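You operate a simulated robot arm through the tools that you are given. There is no shell and no other tool.

The job below is to be done with a simulated robot arm. You get a single attempt, and the scene is never put back.

JOB
Test both caps on the brass seat: GOOD on the white mat, WEAK in the blue tub.
Fine: one press of the test button for each cap. Set down upright: blue cap, yellow cap.

It is judged by the outcome, as a careful person would: the job done as asked, and still so three seconds after it is handed in. It fails if anything else is knocked over, pushed out of place, dropped, spilled or broken. A push-on lid holds only when it is set on centred and level and pressed home; a screw cap is set on level and turned clockwise until tight.

ROBOT AND FRAMES
A 7-joint arm with a two-finger parallel gripper, fixed in place. Base frame: the origin is at the foot of the arm, x ahead of it, y to its left, z up; the work surface is at about z = 0.908. Readings come in m, rad, newtons and seconds.
Its first joint turns from -2.897 to 2.897 rad. Payload 1.57 kg.
The TCP is the grasp point between the finger pads, 0.03 m short of the fingertips. In the tool frame z runs along the fingers and y along their closing line. The gripper opens to 0.11 m. The fingers are 0.024 m wide and 0.012 m thick; the gripper's body (0.048 by 0.112 m) begins 0.078 m behind the TCP.
Orientation is that of the tool frame in the base frame, as a unit quaternion [w, x, y, z]. With the fingers straight down and closing along the base's y, the tool's x points along the base's -x, its y along +y and its z along -z.

CONTROLS
- The arm moves only by the tool send_rows. Its argument "deltas" is a list that holds one entry, the list of rows, each a list of 7 numbers: the shift along the base's x, y, z in m, then the turn, a rotation vector about the base's x, y, z in rad, then the finger opening in m, from 0 to 0.11. In form: [[[tx, ty, tz, wx, wy, wz, fingers], ...]]. A call has 1 to 20 rows; each row is the pose to reach, as a shift and turn from the pose commanded when the call began. Rows are played at 5 a second. More than 0.05 m and 0.15 rad between two rows, or a gripper value outside its range, and nothing of the call is played. A pose out of reach is approached as far as the arm can. The call stops where the force on the tool passes 90 N (or 10 N more than at its start, if that is more) or the arm is blocked; 0.2 s more then pass. The fingers move at their own pace (about 0.108 m/s each) and stop on an object; they squeeze with about 21 N. The grip force told is the motor's: it shows also when the fingers shut on nothing. Time passes only in rows, and 0.2 s behind the last, so rows that repeat a pose let the fingers close. It gives the time, the measured TCP pose, the force on the tool (base axes), the opening and the grip force at its end, in the units of the frame above (readings bear some noise), with the torque about the TCP (base axes, N m) and any sound that the robot's microphone picked up.
- Cameras (640 x 400 px; columns grow to the right, rows downward): "scene" is fixed at [0.4049, 0.6513, 1.6807]; the picture's right is [-0.96, -0.27, 0.00], its down [-0.20, 0.71, -0.67] and it looks along [0.19, -0.65, -0.74] (base axes); focal length 325 px, centre (320, 200). "wrist" rides on the gripper at [0.07, 0.016, -0.141] in the tool frame; the picture's right is [-0.23, 0.97, 0.00], its down [-0.85, -0.20, -0.48] and it looks along [-0.47, -0.11, 0.88] (tool axes); focal length 222 px, centre (320, 200). There is no depth. A picture from a camera that has moved, and an enlarged one, comes with that camera's place and axes in the base frame and with its lens. The place of the scene camera against the robot may be out by one fixed shift of up to 0.018 m in any direction.
- camera(camera): a new picture of that camera. It takes no simulated time.
- lift_body(by): slides the trunk up (or, below 0, down) by that many m; the arm rides with it, the base frame stays. It gives what a move gives, with no picture.
- inspect(camera, box): a new picture of the part [left, top, right, bottom] of that camera's present view, enlarged. It takes no simulated time.
- sign_off(): hands the job in; it is judged then, once.

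Nothing tells you positions but the pictures and the camera data. Unless the task says otherwise, let go and move clear before handing in.

The tools are called after "Call:" as name(argument=value, ...) on one line, values as JSON. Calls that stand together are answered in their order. send_rows: Moves the arm, as the interface text tells. Its arguments: {"type":"object","properties":{"deltas":{"type":"array","items":{"type":"array","items":{"type":"array","items":{"type":"number"}}}}},"required":["deltas"]} The other tools are called the same way: lift_body (by) slides the trunk up or down; camera (camera) takes a picture; inspect (camera, box) takes an enlarged picture of a part of a camera's view; sign_off () hands the job in.

At the start:

```text
clock: 0.0
eef_pos: [0.673, 0.168, 1.2342]
tcp_rot: [0.0, 0.0, 1.0, -0.001]
contact_force: [-0.1, 0.0, -0.1]
torque: [0.03, 0.01, 0.02]
grip_width: 0.1099
gripper_force: 0.0
trunk travel left (down, up): [-0.425, 0.185]
```

scene: 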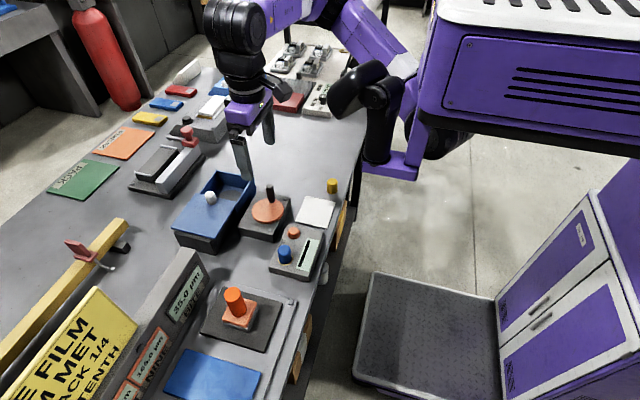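
wrist: 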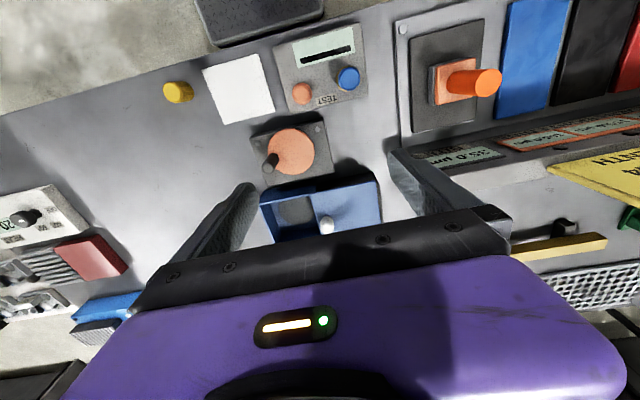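

I see a bench with a test device (orange button, blue cap on it?), a white mat, a yellow cap, a blue tub with a sliding/knobbed lid, and a copper/brass round seat on a grey block with a black post. I'll enlarge these areas before moving.

Call:
inspect(camera="scene", box=[160, 150, 360, 290])

Call:
inspect(camera="wrist", box=[140, 30, 400, 250])

Call:
inspect(camera="scene", box=[250, 170, 350, 290])

```text
2.86 times, centred on (260, 220) of scene
camera zoom: at [0.4049, 0.6513, 1.6807], right [-0.96, -0.27, 0.0], down [-0.2, 0.71, -0.67], along [0.19, -0.65, -0.74], focal length 929 px, centre (491, 143)
```

zoom: 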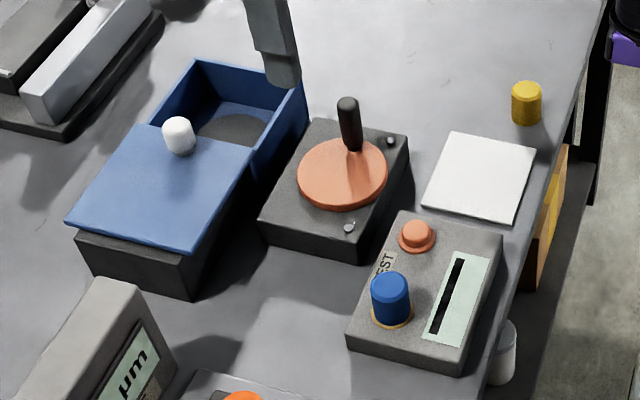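

```text
1.82 times, centred on (270, 140) of wrist
camera zoom: at [0.6039, 0.184, 1.3759], right [0.23, 0.97, 0.0], down [0.85, -0.2, 0.48], along [0.47, -0.11, -0.88], focal length 404 px, centre (411, 309)
```

zoom: 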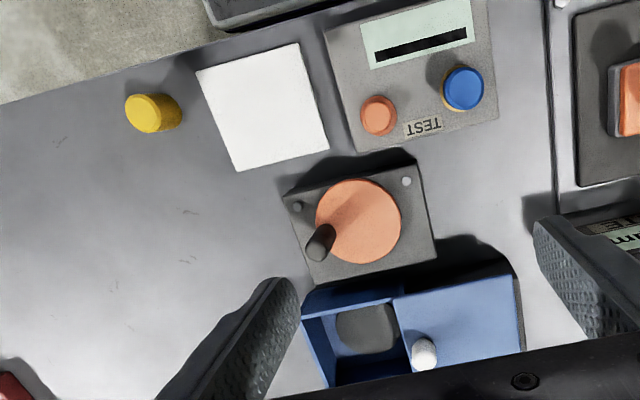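

```text
3.33 times, centred on (300, 230) of scene
camera zoom: at [0.4049, 0.6513, 1.6807], right [-0.96, -0.27, 0.0], down [-0.2, 0.71, -0.67], along [0.19, -0.65, -0.74], focal length 1084 px, centre (387, 100)
```

zoom: 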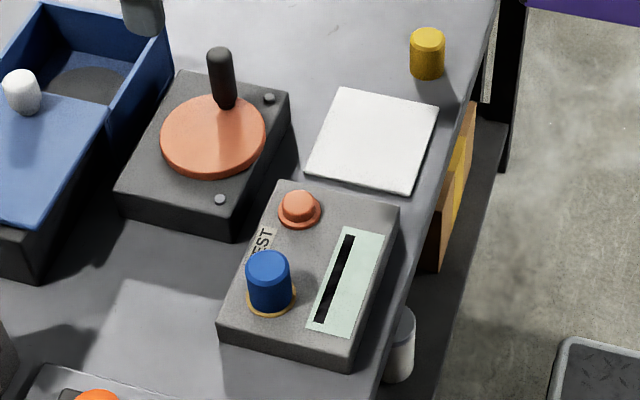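

The blue cap already sits on the gold seat ring of the TEST box, and the yellow cap stands on the bench near the edge. I'll look closer at the tester, the display and the tub opening.

Call:
inspect(camera="wrist", box=[260, 20, 380, 120])

Call:
inspect(camera="scene", box=[262, 215, 332, 285])

Call:
inspect(camera="wrist", box=[240, 110, 400, 250])

Call:
inspect(camera="wrist", box=[150, 40, 290, 140])

Call:
inspect(camera="scene", box=[165, 160, 265, 260])

```text
4.00 times, centred on (320, 70) of wrist
camera zoom: at [0.6039, 0.184, 1.3759], right [0.23, 0.97, 0.0], down [0.85, -0.2, 0.48], along [0.47, -0.11, -0.88], focal length 888 px, centre (320, 720)
```

zoom: 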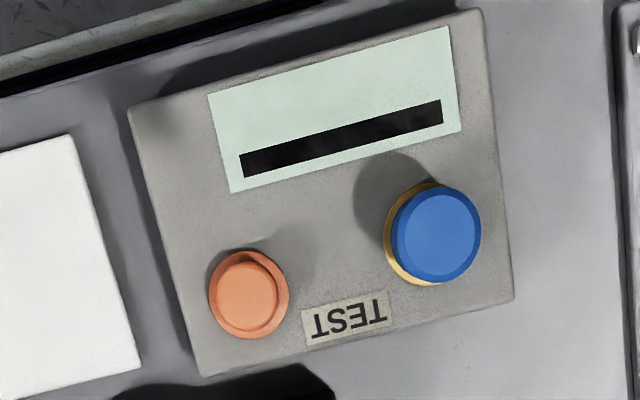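

```text
5.71 times, centred on (297, 250) of scene
camera zoom: at [0.4049, 0.6513, 1.6807], right [-0.96, -0.27, 0.0], down [-0.2, 0.71, -0.67], along [0.19, -0.65, -0.74], focal length 1858 px, centre (451, -86)
```

zoom: 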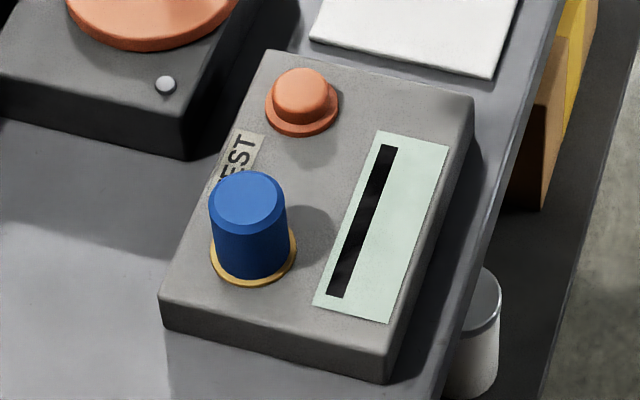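

```text
2.86 times, centred on (320, 180) of wrist
camera zoom: at [0.6039, 0.184, 1.3759], right [0.23, 0.97, 0.0], down [0.85, -0.2, 0.48], along [0.47, -0.11, -0.88], focal length 635 px, centre (320, 257)
```

zoom: 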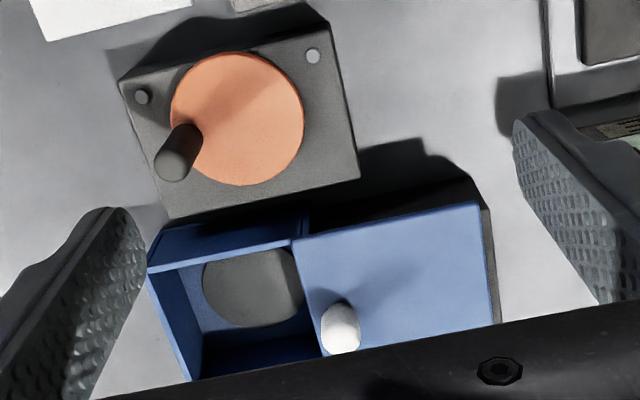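

```text
4.00 times, centred on (220, 90) of wrist
camera zoom: at [0.6039, 0.184, 1.3759], right [0.23, 0.97, 0.0], down [0.85, -0.2, 0.48], along [0.47, -0.11, -0.88], focal length 888 px, centre (720, 640)
```

zoom: 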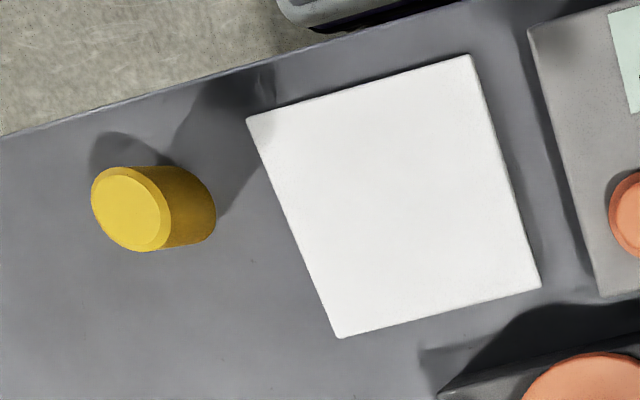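

```text
4.00 times, centred on (215, 210) of scene
camera zoom: at [0.4049, 0.6513, 1.6807], right [-0.96, -0.27, 0.0], down [-0.2, 0.71, -0.67], along [0.19, -0.65, -0.74], focal length 1301 px, centre (740, 160)
```

zoom: 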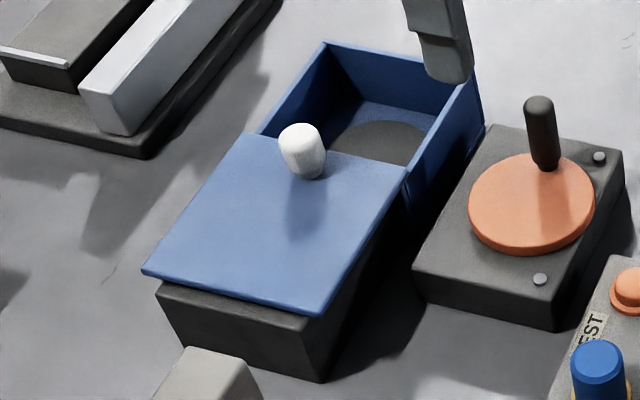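

The tester box is aligned with the base axes, with the button near (0.62, 0.15) and the blue cap near (0.615, 0.23). The yellow cap is near (0.566, -0.07). I'll move above the button with the fingers closing so I can measure more closely.

Call:
send_rows(deltas=[[[-0.01, -0.003, -0.03, 0, 0, 0, 0.08], [-0.02, -0.006, -0.06, 0, 0, 0, 0.04], [-0.035, -0.01, -0.09, 0, 0, 0, 0.0], [-0.045, -0.015, -0.11, 0, 0, 0, 0.0], [-0.0545, -0.019, -0.13, 0, 0, 0, 0.0], [-0.0545, -0.019, -0.134, 0, 0, 0, 0.0]]])

Call:
camera(camera="wrist")

Call:
camera(camera="scene")

```text
clock: 1.4
eef_pos: [0.6192, 0.1494, 1.0987]
tcp_rot: [0.0, -0.001, 1.0, 0.0]
contact_force: [0.2, 0.5, -0.2]
torque: [0.04, 0.01, 0.0]
grip_width: 0.0001
gripper_force: 20.7
trunk travel left (down, up): [-0.425, 0.185]
```

```text
taken
camera wrist: at [0.5506, 0.1656, 1.2412], right [0.23, 0.97, 0.0], down [0.85, -0.2, 0.48], along [0.47, -0.11, -0.88], focal length 222 px, centre (320, 200)
```

wrist: 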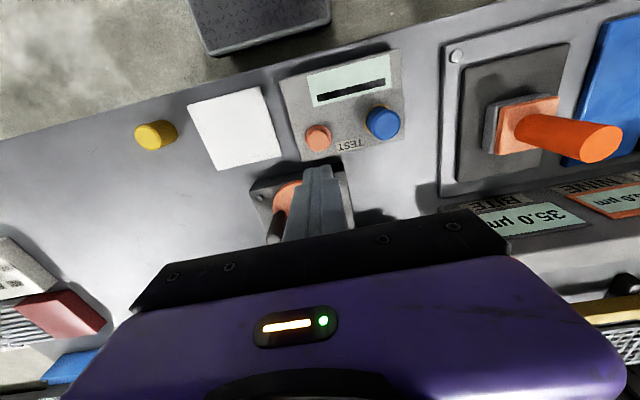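

```text
taken
```

scene: 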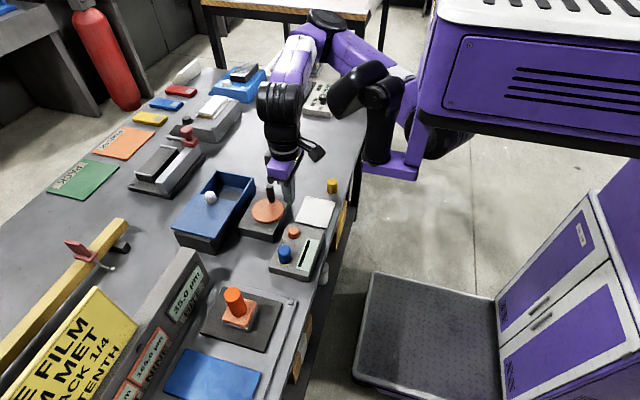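

The closed fingers are over the tester area and the readings match. I'll zoom on the tester, the yellow cap and the mat from this nearer view to refine positions.

Call:
inspect(camera="wrist", box=[270, 50, 420, 170])

Call:
inspect(camera="wrist", box=[120, 80, 290, 180])

Call:
inspect(camera="scene", box=[240, 180, 340, 280])

```text
3.33 times, centred on (345, 110) of wrist
camera zoom: at [0.5506, 0.1656, 1.2412], right [0.23, 0.97, 0.0], down [0.85, -0.2, 0.48], along [0.47, -0.11, -0.88], focal length 740 px, centre (237, 500)
```

zoom: 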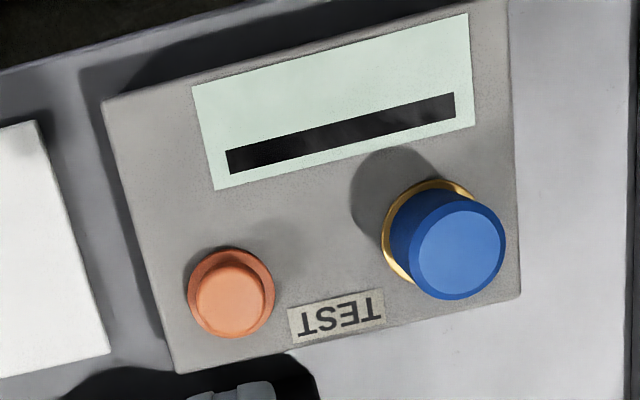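

```text
3.76 times, centred on (205, 130) of wrist
camera zoom: at [0.5506, 0.1656, 1.2412], right [0.23, 0.97, 0.0], down [0.85, -0.2, 0.48], along [0.47, -0.11, -0.88], focal length 836 px, centre (753, 464)
```

zoom: 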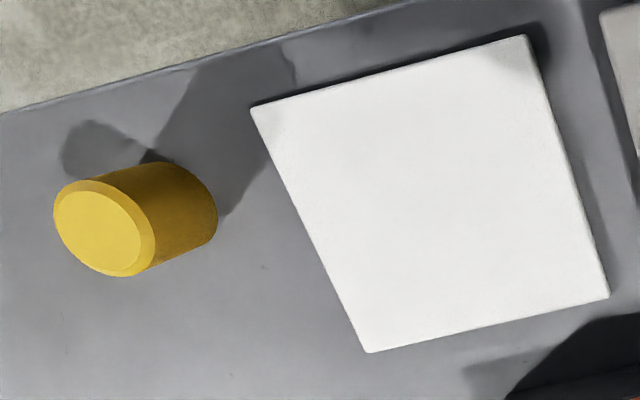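

```text
4.00 times, centred on (290, 230) of scene
camera zoom: at [0.4049, 0.6513, 1.6807], right [-0.96, -0.27, 0.0], down [-0.2, 0.71, -0.67], along [0.19, -0.65, -0.74], focal length 1301 px, centre (440, 80)
```

zoom: 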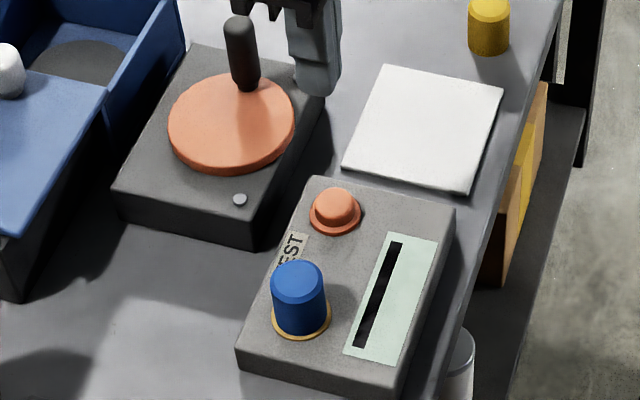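

Triangulated positions are: button top (0.617, 0.148, 0.948), blue cap top (0.615, 0.2305, 0.973), yellow cap (0.565, -0.073, top 0.946), and mat x 0.541–0.638, y -0.021–0.085. The blue cap sits centred in its ring, so I'll lower the closed fingers to just above the button.

Call:
send_rows(deltas=[[[-0.0015, -0.001, -0.03, 0, 0, 0, 0.0], [-0.0015, -0.001, -0.06, 0, 0, 0, 0.0], [-0.0015, -0.001, -0.09, 0, 0, 0, 0.0], [-0.0015, -0.001, -0.105, 0, 0, 0, 0.0], [-0.0015, -0.001, -0.109, 0, 0, 0, 0.0]]])

Call:
inspect(camera="scene", box=[240, 180, 340, 280])

Call:
inspect(camera="wrist", box=[230, 60, 430, 220])

```text
clock: 2.6
eef_pos: [0.6173, 0.1477, 0.9914]
tcp_rot: [-0.001, -0.001, 1.0, 0.001]
contact_force: [0.1, 0.6, 0.1]
torque: [-0.02, -0.01, 0.0]
grip_width: 0.0
gripper_force: 20.6
trunk travel left (down, up): [-0.425, 0.185]
```

```text
4.00 times, centred on (290, 230) of scene
camera zoom: at [0.4049, 0.6513, 1.6807], right [-0.96, -0.27, 0.0], down [-0.2, 0.71, -0.67], along [0.19, -0.65, -0.74], focal length 1301 px, centre (440, 80)
```

zoom: 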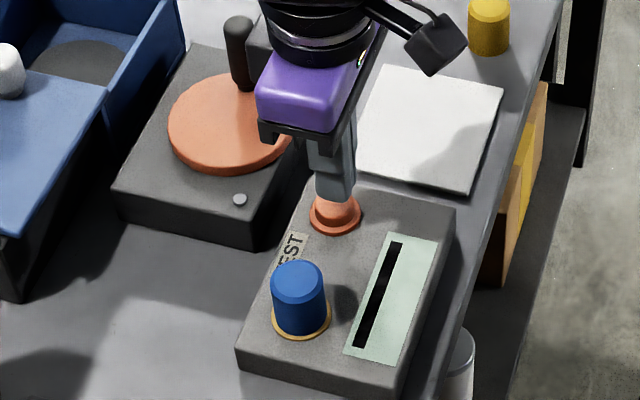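

```text
2.50 times, centred on (330, 140) of wrist
camera zoom: at [0.5467, 0.1644, 1.1334], right [0.23, 0.97, 0.0], down [0.85, -0.2, 0.48], along [0.47, -0.11, -0.88], focal length 555 px, centre (295, 350)
```

zoom: 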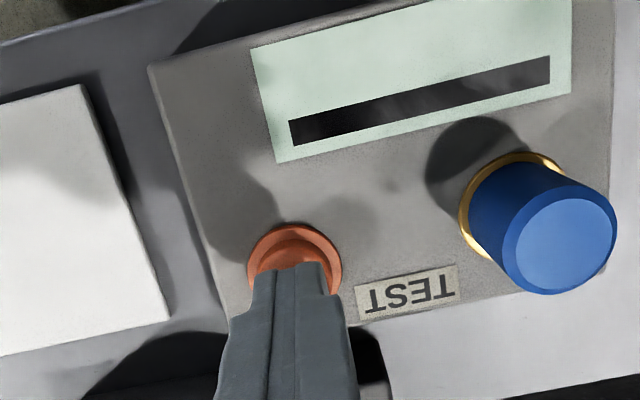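

The fingertips are centred over the button, about 13 mm above it. I'll go down slowly to begin the press and watch the force.

Call:
send_rows(deltas=[[[0, 0, -0.006, 0, 0, 0, 0.0], [0, 0, -0.01, 0, 0, 0, 0.0], [0, 0, -0.012, 0, 0, 0, 0.0], [0, 0, -0.014, 0, 0, 0, 0.0], [0, 0, -0.015, 0, 0, 0, 0.0]]])

Call:
inspect(camera="scene", box=[262, 215, 332, 285])

```text
clock: 3.8
eef_pos: [0.6174, 0.1475, 0.9743]
tcp_rot: [0.0, 0.0, 1.0, 0.0]
contact_force: [0.0, -0.2, 0.8]
torque: [-0.01, 0.0, 0.01]
grip_width: 0.0
gripper_force: 21.0
trunk travel left (down, up): [-0.425, 0.185]
```

```text
5.71 times, centred on (297, 250) of scene
camera zoom: at [0.4049, 0.6513, 1.6807], right [-0.96, -0.27, 0.0], down [-0.2, 0.71, -0.67], along [0.19, -0.65, -0.74], focal length 1858 px, centre (451, -86)
```

zoom: 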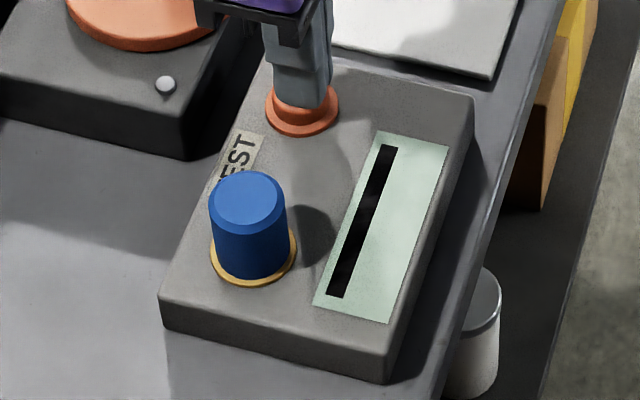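

The force is only 0.8 N, so the fingers are barely touching the button if at all. I'll continue down in 1 mm steps.

Call:
send_rows(deltas=[[[0, 0, -0.001, 0, 0, 0, 0.0], [0, 0, -0.002, 0, 0, 0, 0.0], [0, 0, -0.003, 0, 0, 0, 0.0]]])

Call:
inspect(camera="scene", box=[262, 215, 332, 285])

```text
clock: 4.6
eef_pos: [0.618, 0.1482, 0.9722]
tcp_rot: [0.0, 0.0, 1.0, 0.0]
contact_force: [-0.9, -0.3, 2.1]
torque: [-0.02, 0.02, 0.01]
grip_width: 0.0
gripper_force: 21.2
trunk travel left (down, up): [-0.425, 0.185]
heard: click
```

```text
5.71 times, centred on (297, 250) of scene
camera zoom: at [0.4049, 0.6513, 1.6807], right [-0.96, -0.27, 0.0], down [-0.2, 0.71, -0.67], along [0.19, -0.65, -0.74], focal length 1858 px, centre (451, -86)
```

zoom: 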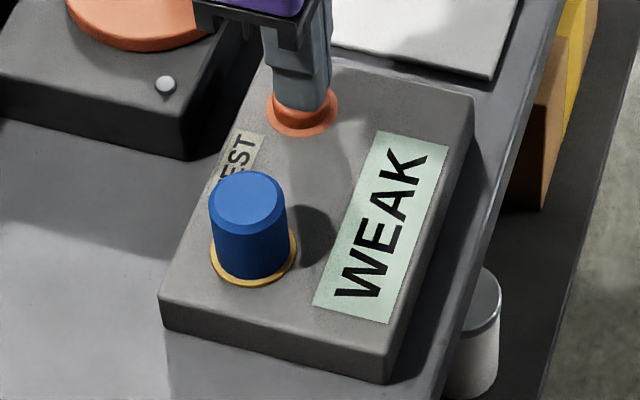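

The tester clicked once and the display reads WEAK for the blue cap, so blue goes in the blue tub. I'll lift straight off the button, move over the blue cap and open the fingers.

Call:
send_rows(deltas=[[[0, 0, 0.02, 0, 0, 0, 0.0], [0, 0, 0.06, 0, 0, 0, 0.0], [0, 0, 0.1, 0, 0, 0, 0.0], [-0.001, 0.04, 0.1, 0, 0, 0, 0.03], [-0.0017, 0.0825, 0.1, 0, 0, 0, 0.07], [-0.0017, 0.0825, 0.1, 0, 0, 0, 0.07]]])

Call:
camera(camera="wrist")

Call:
camera(camera="scene")

```text
clock: 6.0
eef_pos: [0.6159, 0.2293, 1.0733]
tcp_rot: [0.001, 0.0, 1.0, 0.0]
contact_force: [0.5, 0.5, 0.7]
torque: [0.0, 0.01, 0.0]
grip_width: 0.0699
gripper_force: 0.1
trunk travel left (down, up): [-0.425, 0.185]
```

```text
taken
camera wrist: at [0.5463, 0.2456, 1.2152], right [0.23, 0.97, 0.0], down [0.85, -0.2, 0.48], along [0.47, -0.11, -0.88], focal length 222 px, centre (320, 200)
```

wrist: 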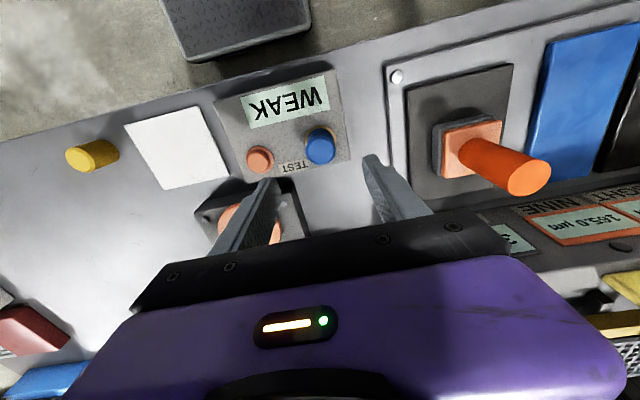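

```text
taken
```

scene: 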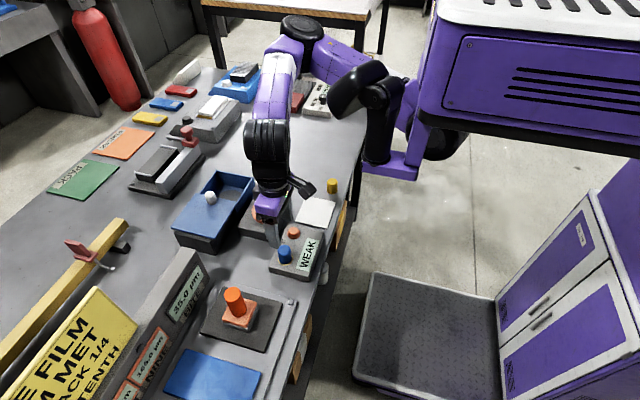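

The fingers straddle the blue cap with clearance from the button. I'll descend to grip height, just above the tester top, and close.

Call:
send_rows(deltas=[[[0, 0, -0.04, 0, 0, 0, 0.07], [0, 0, -0.075, 0, 0, 0, 0.07], [0, 0, -0.093, 0, 0, 0, 0.07], [0, 0, -0.1, 0, 0, 0, 0.07], [0, 0, -0.102, 0, 0, 0, 0.07]]])

Call:
inspect(camera="scene", box=[250, 200, 340, 280])

Call:
inspect(camera="wrist", box=[220, 60, 420, 240])

```text
clock: 7.2
eef_pos: [0.6166, 0.2303, 0.9704]
tcp_rot: [0.001, 0.0, 1.0, -0.001]
contact_force: [-1.2, -0.7, 0.7]
torque: [0.0, 0.01, 0.01]
grip_width: 0.07
gripper_force: 0.0
trunk travel left (down, up): [-0.425, 0.185]
```

```text
5.00 times, centred on (295, 240) of scene
camera zoom: at [0.4049, 0.6513, 1.6807], right [-0.96, -0.27, 0.0], down [-0.2, 0.71, -0.67], along [0.19, -0.65, -0.74], focal length 1626 px, centre (445, 0)
```

zoom: 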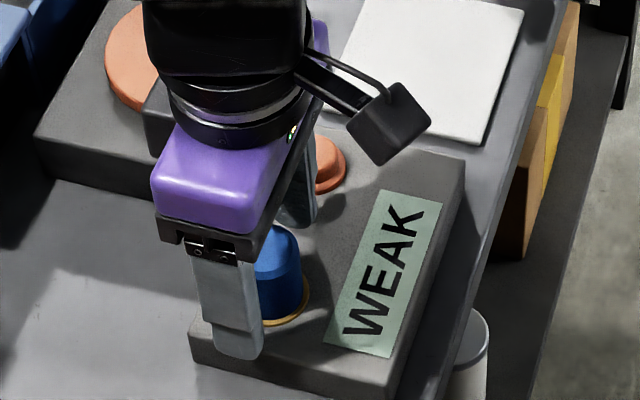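

```text
2.22 times, centred on (320, 150) of wrist
camera zoom: at [0.5459, 0.2467, 1.1133], right [0.23, 0.97, 0.0], down [0.85, -0.2, 0.48], along [0.47, -0.11, -0.88], focal length 494 px, centre (320, 311)
```

zoom: 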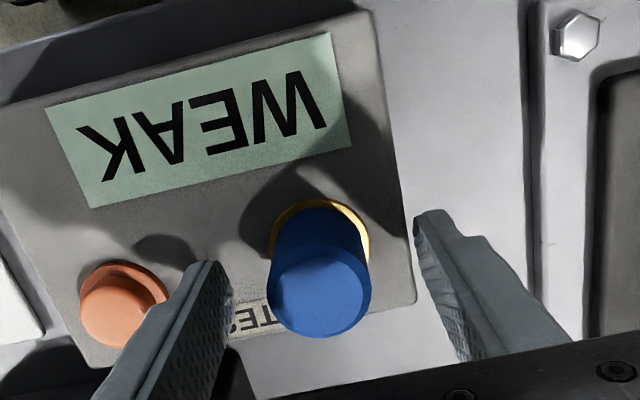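

The cap is between the pads and centred to within about 2 mm. I'll nudge x slightly and close.

Call:
send_rows(deltas=[[[-0.002, 0, 0, 0, 0, 0, 0.07], [-0.002, 0, 0, 0, 0, 0, 0.04], [-0.002, 0, 0, 0, 0, 0, 0.02], [-0.002, 0, 0, 0, 0, 0, 0.02], [-0.002, 0, 0, 0, 0, 0, 0.02]]])

Call:
inspect(camera="wrist", box=[220, 60, 420, 240])

```text
clock: 8.4
eef_pos: [0.6146, 0.2304, 0.9703]
tcp_rot: [0.0, 0.0, 1.0, -0.001]
contact_force: [-0.2, 0.3, -0.3]
torque: [-0.03, -0.03, -0.01]
grip_width: 0.0328
gripper_force: 20.7
trunk travel left (down, up): [-0.425, 0.185]
```

```text
2.22 times, centred on (320, 150) of wrist
camera zoom: at [0.5443, 0.2467, 1.1132], right [0.23, 0.97, 0.0], down [0.85, -0.2, 0.48], along [0.47, -0.11, -0.88], focal length 494 px, centre (320, 311)
```

zoom: 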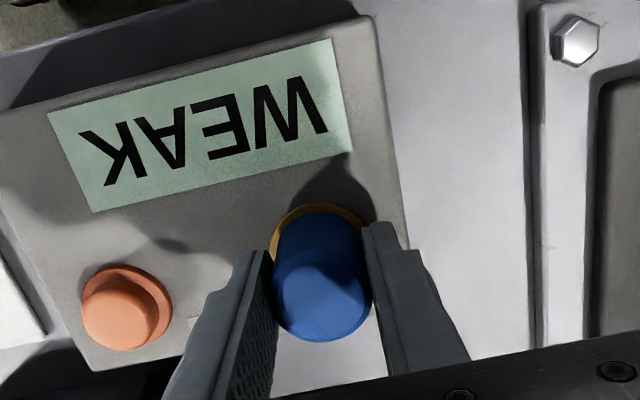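

The cap is gripped at 0.033 m opening with 20.7 N. I'll lift straight up slowly and check.

Call:
send_rows(deltas=[[[0, 0, 0.01, 0, 0, 0, 0.02], [0, 0, 0.03, 0, 0, 0, 0.02], [0, 0, 0.06, 0, 0, 0, 0.02], [0, 0, 0.1, 0, 0, 0, 0.02], [0, 0, 0.13, 0, 0, 0, 0.02]]])

Call:
camera(camera="wrist")

Call:
camera(camera="scene")

```text
clock: 9.6
eef_pos: [0.6149, 0.2315, 1.0983]
tcp_rot: [0.0, -0.001, 1.0, 0.0]
contact_force: [0.3, 1.0, 0.7]
torque: [0.01, -0.01, 0.05]
grip_width: 0.0325
gripper_force: 21.1
trunk travel left (down, up): [-0.425, 0.185]
```

```text
taken
camera wrist: at [0.5453, 0.2484, 1.2419], right [0.23, 0.97, 0.0], down [0.85, -0.2, 0.48], along [0.47, -0.11, -0.88], focal length 222 px, centre (320, 200)
```

wrist: 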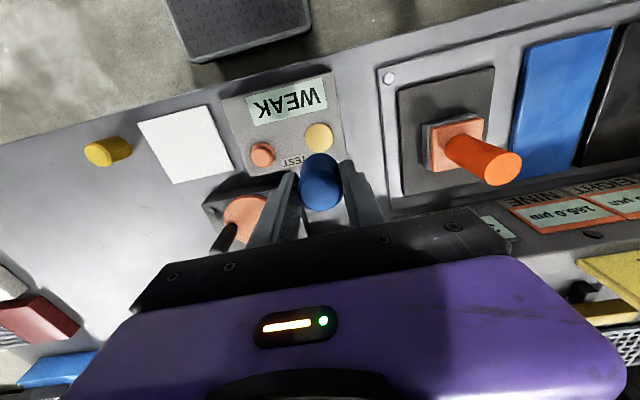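

```text
taken
```

scene: 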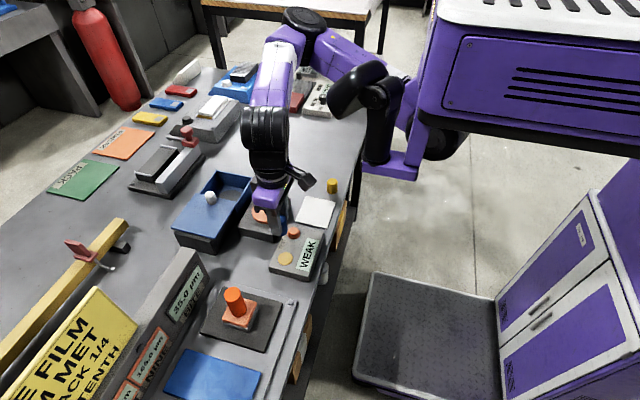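

The blue cap is held upright and the brass seat is now visible. I'll inspect the seat and the held cap before heading for the tub.

Call:
inspect(camera="wrist", box=[210, 60, 390, 240])

Call:
inspect(camera="scene", box=[240, 180, 340, 280])

```text
2.22 times, centred on (300, 150) of wrist
camera zoom: at [0.5453, 0.2484, 1.2419], right [0.23, 0.97, 0.0], down [0.85, -0.2, 0.48], along [0.47, -0.11, -0.88], focal length 494 px, centre (364, 311)
```

zoom: 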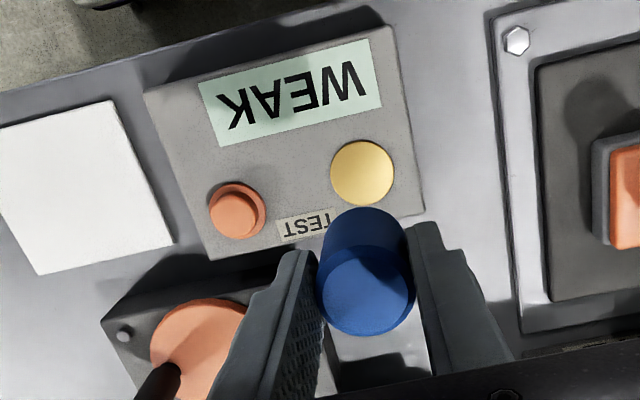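

```text
4.00 times, centred on (290, 230) of scene
camera zoom: at [0.4049, 0.6513, 1.6807], right [-0.96, -0.27, 0.0], down [-0.2, 0.71, -0.67], along [0.19, -0.65, -0.74], focal length 1301 px, centre (440, 80)
```

zoom: 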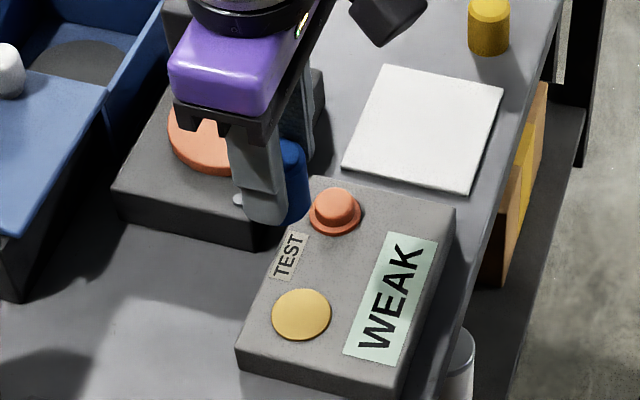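

The brass seat is a flat disc at about (0.614, 0.231). I'll carry the cap higher, clear of the black handle, and pause near the tub to measure the opening.

Call:
send_rows(deltas=[[[0, 0, 0.03, 0, 0, 0, 0.02], [0.02, -0.01, 0.0488, 0, 0, 0, 0.02], [0.06, -0.025, 0.0488, 0, 0, 0, 0.02], [0.1, -0.04, 0.0488, 0, 0, 0, 0.02], [0.14, -0.05, 0.0488, 0, 0, 0, 0.02], [0.17, -0.0605, 0.0488, 0, 0, 0, 0.02], [0.1867, -0.0605, 0.0488, 0, 0, 0, 0.02], [0.1867, -0.0605, 0.0488, 0, 0, 0, 0.02]]])

Call:
camera(camera="wrist")

Call:
camera(camera="scene")

```text
clock: 11.4
eef_pos: [0.8002, 0.1689, 1.1486]
tcp_rot: [0.001, 0.0, 1.0, 0.0]
contact_force: [-0.5, 0.6, -1.1]
torque: [0.01, 0.04, -0.01]
grip_width: 0.0324
gripper_force: 20.8
trunk travel left (down, up): [-0.425, 0.185]
```

```text
taken
camera wrist: at [0.7303, 0.1856, 1.2918], right [0.23, 0.97, 0.0], down [0.85, -0.2, 0.48], along [0.47, -0.11, -0.88], focal length 222 px, centre (320, 200)
```

wrist: 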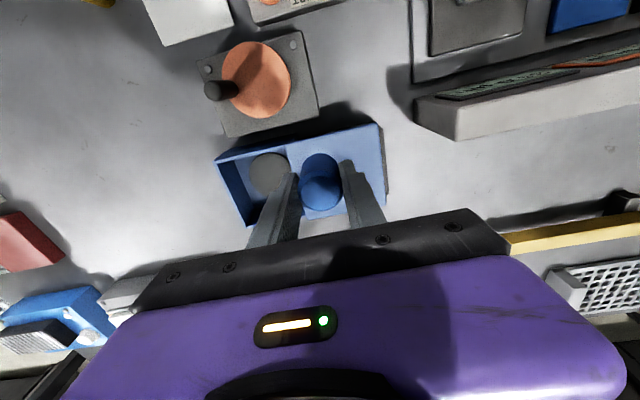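

```text
taken
```

scene: 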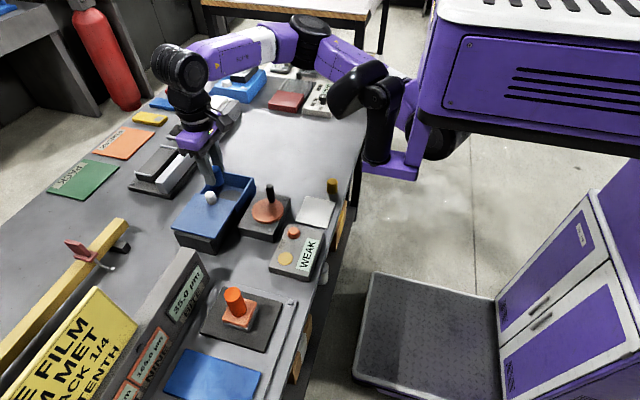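

Call:
inspect(camera="wrist", box=[200, 110, 400, 240])

Call:
inspect(camera="scene", box=[160, 130, 290, 260])

```text
3.08 times, centred on (300, 175) of wrist
camera zoom: at [0.7303, 0.1856, 1.2918], right [0.23, 0.97, 0.0], down [0.85, -0.2, 0.48], along [0.47, -0.11, -0.88], focal length 684 px, centre (382, 277)
```

zoom: 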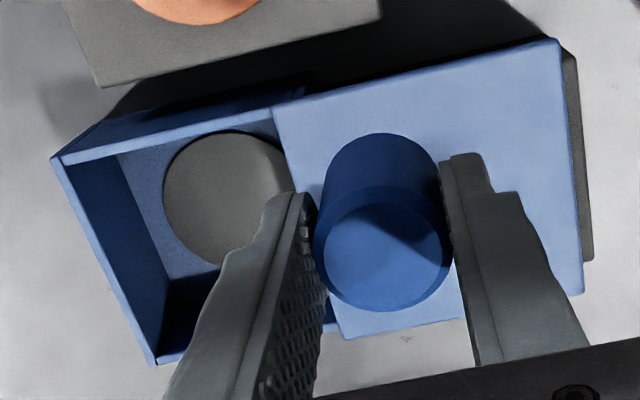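

```text
3.08 times, centred on (225, 195) of scene
camera zoom: at [0.4049, 0.6513, 1.6807], right [-0.96, -0.27, 0.0], down [-0.2, 0.71, -0.67], along [0.19, -0.65, -0.74], focal length 1001 px, centre (612, 215)
```

zoom: 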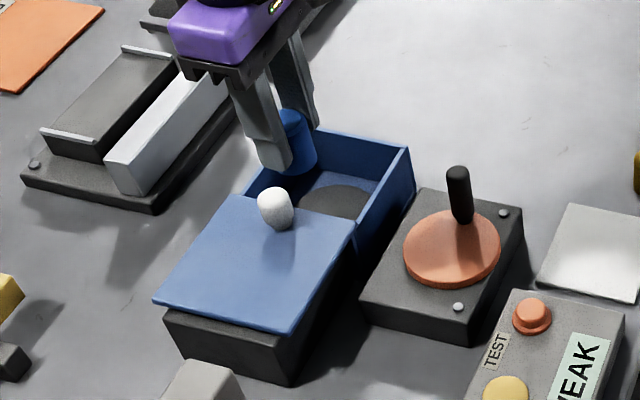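

The tub's open half runs x 0.81–0.93, y 0.005–0.115, the rim is at about z 0.96, and a flat grey disc sits on the floor centred near (0.857, 0.065). I'll move over that and pause just above the rim to check.

Call:
send_rows(deltas=[[[0.015, -0.03, 0, 0, 0, 0, 0.02], [0.03, -0.06, 0, 0, 0, 0, 0.02], [0.045, -0.09, 0, 0, 0, 0, 0.02], [0.057, -0.108, 0, 0, 0, 0, 0.02], [0.057, -0.108, -0.03, 0, 0, 0, 0.02], [0.057, -0.108, -0.07, 0, 0, 0, 0.02], [0.057, -0.108, -0.1, 0, 0, 0, 0.02], [0.057, -0.108, -0.12, 0, 0, 0, 0.02], [0.057, -0.108, -0.12, 0, 0, 0, 0.02]]])

Call:
inspect(camera="wrist", box=[200, 100, 440, 260])

Call:
inspect(camera="scene", box=[160, 130, 290, 260])

```text
clock: 13.4
eef_pos: [0.8583, 0.062, 1.0283]
tcp_rot: [0.0, 0.0, 1.0, 0.0]
contact_force: [0.0, 0.3, -0.3]
torque: [-0.02, 0.0, -0.02]
grip_width: 0.0326
gripper_force: 20.7
trunk travel left (down, up): [-0.425, 0.185]
```

```text
2.50 times, centred on (320, 180) of wrist
camera zoom: at [0.7885, 0.0782, 1.1713], right [0.23, 0.97, 0.0], down [0.85, -0.2, 0.48], along [0.47, -0.11, -0.88], focal length 555 px, centre (320, 250)
```

zoom: 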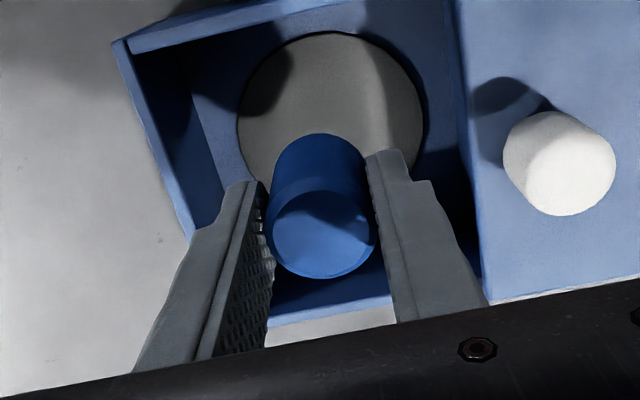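

```text
3.08 times, centred on (225, 195) of scene
camera zoom: at [0.4049, 0.6513, 1.6807], right [-0.96, -0.27, 0.0], down [-0.2, 0.71, -0.67], along [0.19, -0.65, -0.74], focal length 1001 px, centre (612, 215)
```

zoom: 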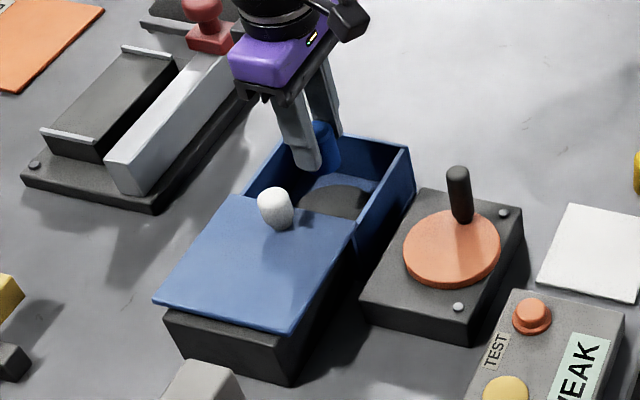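

The cap hangs centred over the grey disc inside the opening, with the walls and lid knob well clear. I'll lower into the tub.

Call:
send_rows(deltas=[[[0, 0.001, -0.025, 0, 0, 0, 0.02], [0, 0.001, -0.045, 0, 0, 0, 0.02], [0, 0.001, -0.058, 0, 0, 0, 0.02], [0, 0.001, -0.066, 0, 0, 0, 0.02], [0, 0.001, -0.07, 0, 0, 0, 0.02]]])

Call:
inspect(camera="wrist", box=[200, 80, 440, 240])

Call:
inspect(camera="scene", box=[180, 150, 270, 230])

```text
clock: 14.6
eef_pos: [0.8569, 0.0627, 0.9586]
tcp_rot: [0.0, 0.0, 1.0, 0.0]
contact_force: [0.0, -0.7, -0.2]
torque: [-0.02, -0.01, 0.0]
grip_width: 0.0327
gripper_force: 20.9
trunk travel left (down, up): [-0.425, 0.185]
```

```text
2.50 times, centred on (320, 160) of wrist
camera zoom: at [0.7877, 0.0785, 1.1011], right [0.23, 0.97, 0.0], down [0.85, -0.2, 0.48], along [0.47, -0.11, -0.88], focal length 555 px, centre (320, 300)
```

zoom: 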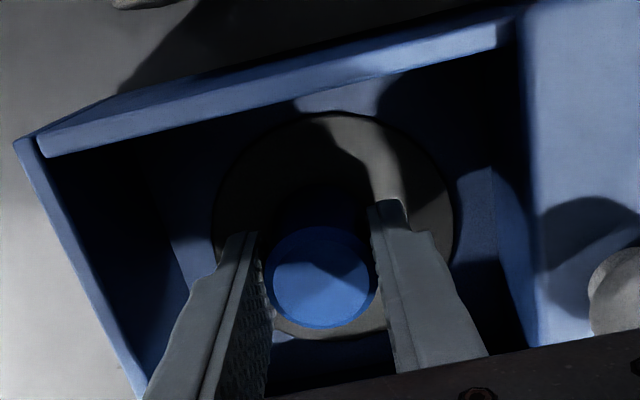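

```text
5.00 times, centred on (225, 190) of scene
camera zoom: at [0.4049, 0.6513, 1.6807], right [-0.96, -0.27, 0.0], down [-0.2, 0.71, -0.67], along [0.19, -0.65, -0.74], focal length 1626 px, centre (795, 250)
```

zoom: 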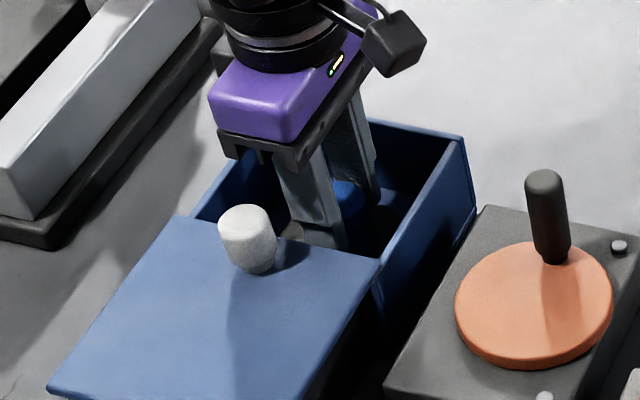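

There's no contact yet at z 0.959. I'll lower in small steps until the cap touches the floor.

Call:
send_rows(deltas=[[[0, 0, -0.0015, 0, 0, 0, 0.02], [0, 0, -0.003, 0, 0, 0, 0.02], [0, 0, -0.004, 0, 0, 0, 0.02]]])

```text
clock: 15.4
eef_pos: [0.8581, 0.0627, 0.9547]
tcp_rot: [0.001, 0.0, 1.0, 0.0]
contact_force: [0.1, -0.2, -0.3]
torque: [0.0, 0.03, 0.04]
grip_width: 0.0324
gripper_force: 21.2
trunk travel left (down, up): [-0.425, 0.185]
```

Still no contact at 0.9547, so I'm continuing down in small steps.

Call:
send_rows(deltas=[[[0, 0, -0.001, 0, 0, 0, 0.02], [0, 0, -0.002, 0, 0, 0, 0.02], [0, 0, -0.003, 0, 0, 0, 0.02]]])

```text
clock: 16.2
eef_pos: [0.8581, 0.0617, 0.9536]
tcp_rot: [0.0, -0.001, 1.0, 0.0]
contact_force: [-0.7, 0.5, 3.4]
torque: [-0.01, -0.02, 0.0]
grip_width: 0.0324
gripper_force: 21.3
trunk travel left (down, up): [-0.425, 0.185]
```

Contact reads 3.4 N upward, so the cap is standing on the tub floor. I'll open to 0.058 in place.

Call:
send_rows(deltas=[[[0, 0, 0.0005, 0, 0, 0, 0.035], [0, 0, 0.0005, 0, 0, 0, 0.045], [0, 0, 0.0005, 0, 0, 0, 0.058], [0, 0, 0.0005, 0, 0, 0, 0.058]]])

Call:
inspect(camera="wrist", box=[200, 80, 440, 240])

```text
clock: 17.2
eef_pos: [0.8574, 0.0629, 0.9524]
tcp_rot: [0.001, 0.0, 1.0, 0.001]
contact_force: [0.1, 0.0, -0.5]
torque: [0.01, -0.01, -0.03]
grip_width: 0.058
gripper_force: 0.1
trunk travel left (down, up): [-0.425, 0.185]
```

```text
2.50 times, centred on (320, 160) of wrist
camera zoom: at [0.7882, 0.0782, 1.0951], right [0.23, 0.97, 0.0], down [0.85, -0.2, 0.48], along [0.47, -0.11, -0.88], focal length 555 px, centre (320, 300)
```

zoom: 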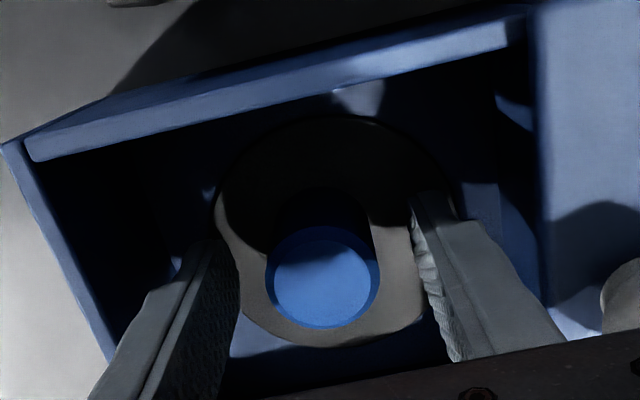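

The cap stands free on the disc with clear gaps to both fingers. I'll lift straight up out of the tub and check it.

Call:
send_rows(deltas=[[[0, 0, 0.02, 0, 0, 0, 0.058], [0, 0, 0.05, 0, 0, 0, 0.058], [0, 0, 0.09, 0, 0, 0, 0.058], [0, 0, 0.13, 0, 0, 0, 0.058], [0, 0, 0.17, 0, 0, 0, 0.058], [-0.02, 0, 0.2, 0, 0, 0, 0.058]]])

Call:
camera(camera="wrist")

Call:
inspect(camera="scene", box=[160, 130, 340, 280])

```text
clock: 18.6
eef_pos: [0.837, 0.061, 1.1519]
tcp_rot: [-0.001, 0.0, 1.0, 0.0]
contact_force: [0.2, 0.8, -1.2]
torque: [0.03, 0.03, 0.0]
grip_width: 0.058
gripper_force: 0.1
trunk travel left (down, up): [-0.425, 0.185]
```

```text
taken
camera wrist: at [0.7668, 0.0777, 1.2943], right [0.23, 0.97, 0.0], down [0.86, -0.2, 0.48], along [0.47, -0.11, -0.88], focal length 222 px, centre (320, 200)
```

wrist: 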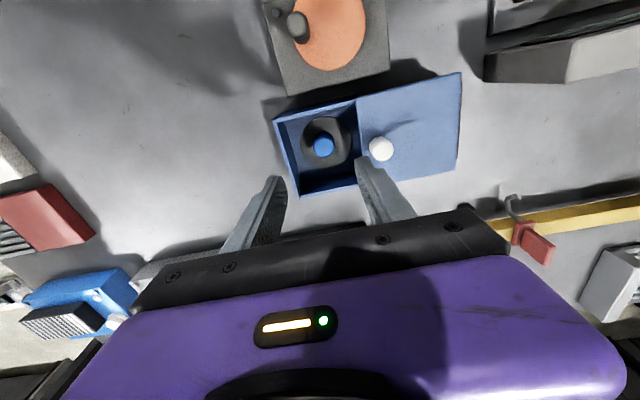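

```text
2.67 times, centred on (250, 205) of scene
camera zoom: at [0.4049, 0.6513, 1.6807], right [-0.96, -0.27, 0.0], down [-0.2, 0.71, -0.67], along [0.19, -0.65, -0.74], focal length 867 px, centre (507, 187)
```

zoom: 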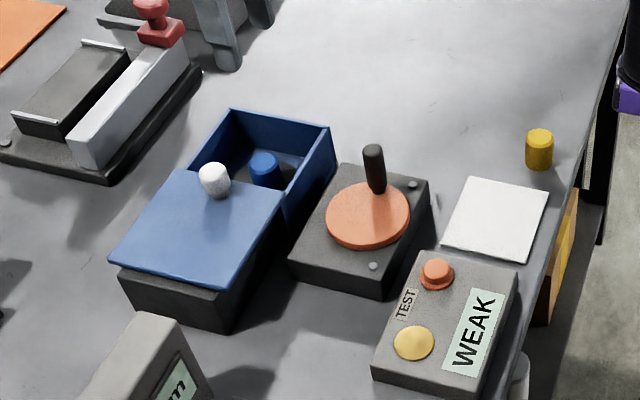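

The blue cap is upright in the tub. Next is the yellow cap at about (0.565, -0.073), close to the inner reach limit, so I'll approach high and check the arm gets there.

Call:
send_rows(deltas=[[[-0.03, -0.015, 0, 0, 0, 0, 0.07], [-0.07, -0.035, 0, 0, 0, 0, 0.07], [-0.11, -0.055, 0, 0, 0, 0, 0.07], [-0.15, -0.075, 0, 0, 0, 0, 0.07], [-0.19, -0.095, 0, 0, 0, 0, 0.07], [-0.22, -0.115, 0, 0, 0, 0, 0.07], [-0.25, -0.13, -0.01, 0, 0, 0, 0.07], [-0.265, -0.136, -0.02, 0, 0, 0, 0.07], [-0.271, -0.136, -0.03, 0, 0, 0, 0.07], [-0.271, -0.136, -0.03, 0, 0, 0, 0.07]]])

Call:
camera(camera="wrist")

Call:
camera(camera="scene")

```text
clock: 20.8
eef_pos: [0.5661, -0.0744, 1.1229]
tcp_rot: [0.001, 0.0, 1.0, 0.001]
contact_force: [0.5, -0.1, -0.1]
torque: [0.03, -0.01, 0.04]
grip_width: 0.0702
gripper_force: 0.1
trunk travel left (down, up): [-0.425, 0.185]
```

```text
taken
camera wrist: at [0.4974, -0.0587, 1.2658], right [0.23, 0.97, 0.0], down [0.85, -0.2, 0.48], along [0.47, -0.11, -0.88], focal length 222 px, centre (320, 200)
```

wrist: 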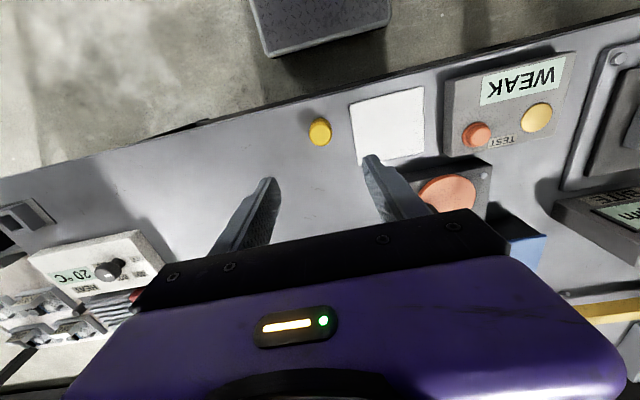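

```text
taken
```

scene: 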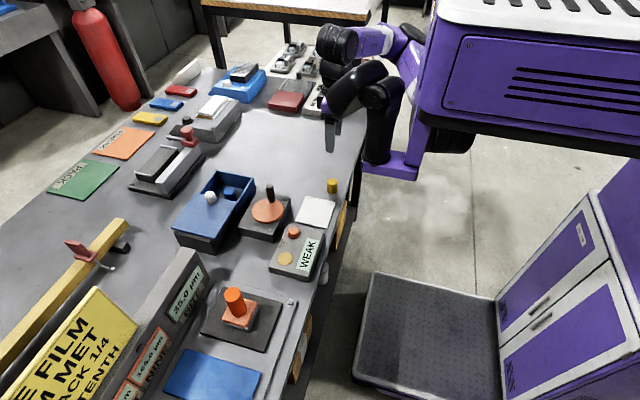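

The arm reached the spot with the tool vertical. I'll zoom in to verify the yellow cap's position from here.

Call:
inspect(camera="wrist", box=[240, 70, 440, 220])

```text
2.67 times, centred on (340, 145) of wrist
camera zoom: at [0.4974, -0.0587, 1.2658], right [0.23, 0.97, 0.0], down [0.85, -0.2, 0.48], along [0.47, -0.11, -0.88], focal length 592 px, centre (267, 347)
```

zoom: 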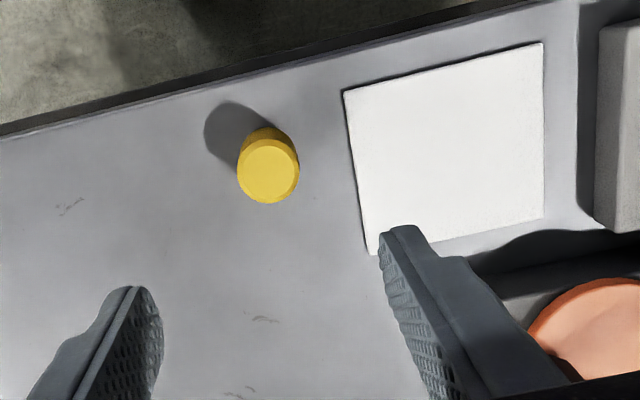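

The yellow cap is at about (0.563, -0.074) and the fingers straddle it. I'll descend in stages to make sure the arm tracks near its inner limit.

Call:
send_rows(deltas=[[[-0.002, 0, -0.03, 0, 0, 0, 0.07], [-0.002, 0, -0.06, 0, 0, 0, 0.07], [-0.002, 0, -0.09, 0, 0, 0, 0.07], [-0.002, 0, -0.11, 0, 0, 0, 0.07], [-0.002, 0, -0.12, 0, 0, 0, 0.07]]])

Call:
inspect(camera="wrist", box=[220, 60, 420, 220])

Call:
camera(camera="scene")

```text
clock: 22.0
eef_pos: [0.582, -0.0774, 1.0017]
tcp_rot: [0.0, 0.0, 1.0, 0.0]
contact_force: [-0.6, -0.5, 0.5]
torque: [0.01, -0.02, 0.02]
grip_width: 0.07
gripper_force: 0.1
out of reach, approached as far as the arm can: row 2, 3, 4, 5
trunk travel left (down, up): [-0.425, 0.185]
```

```text
2.50 times, centred on (320, 140) of wrist
camera zoom: at [0.5118, -0.0613, 1.1435], right [0.23, 0.97, 0.0], down [0.86, -0.2, 0.48], along [0.47, -0.11, -0.88], focal length 555 px, centre (320, 350)
```

zoom: 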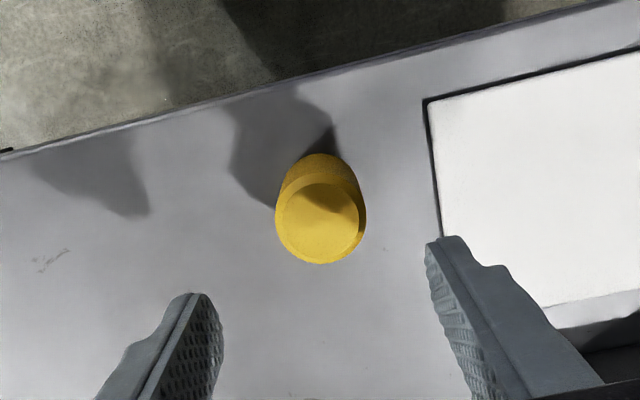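

```text
taken
```

scene: 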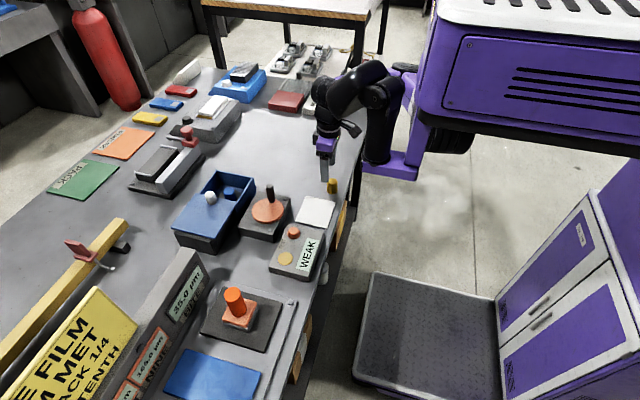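

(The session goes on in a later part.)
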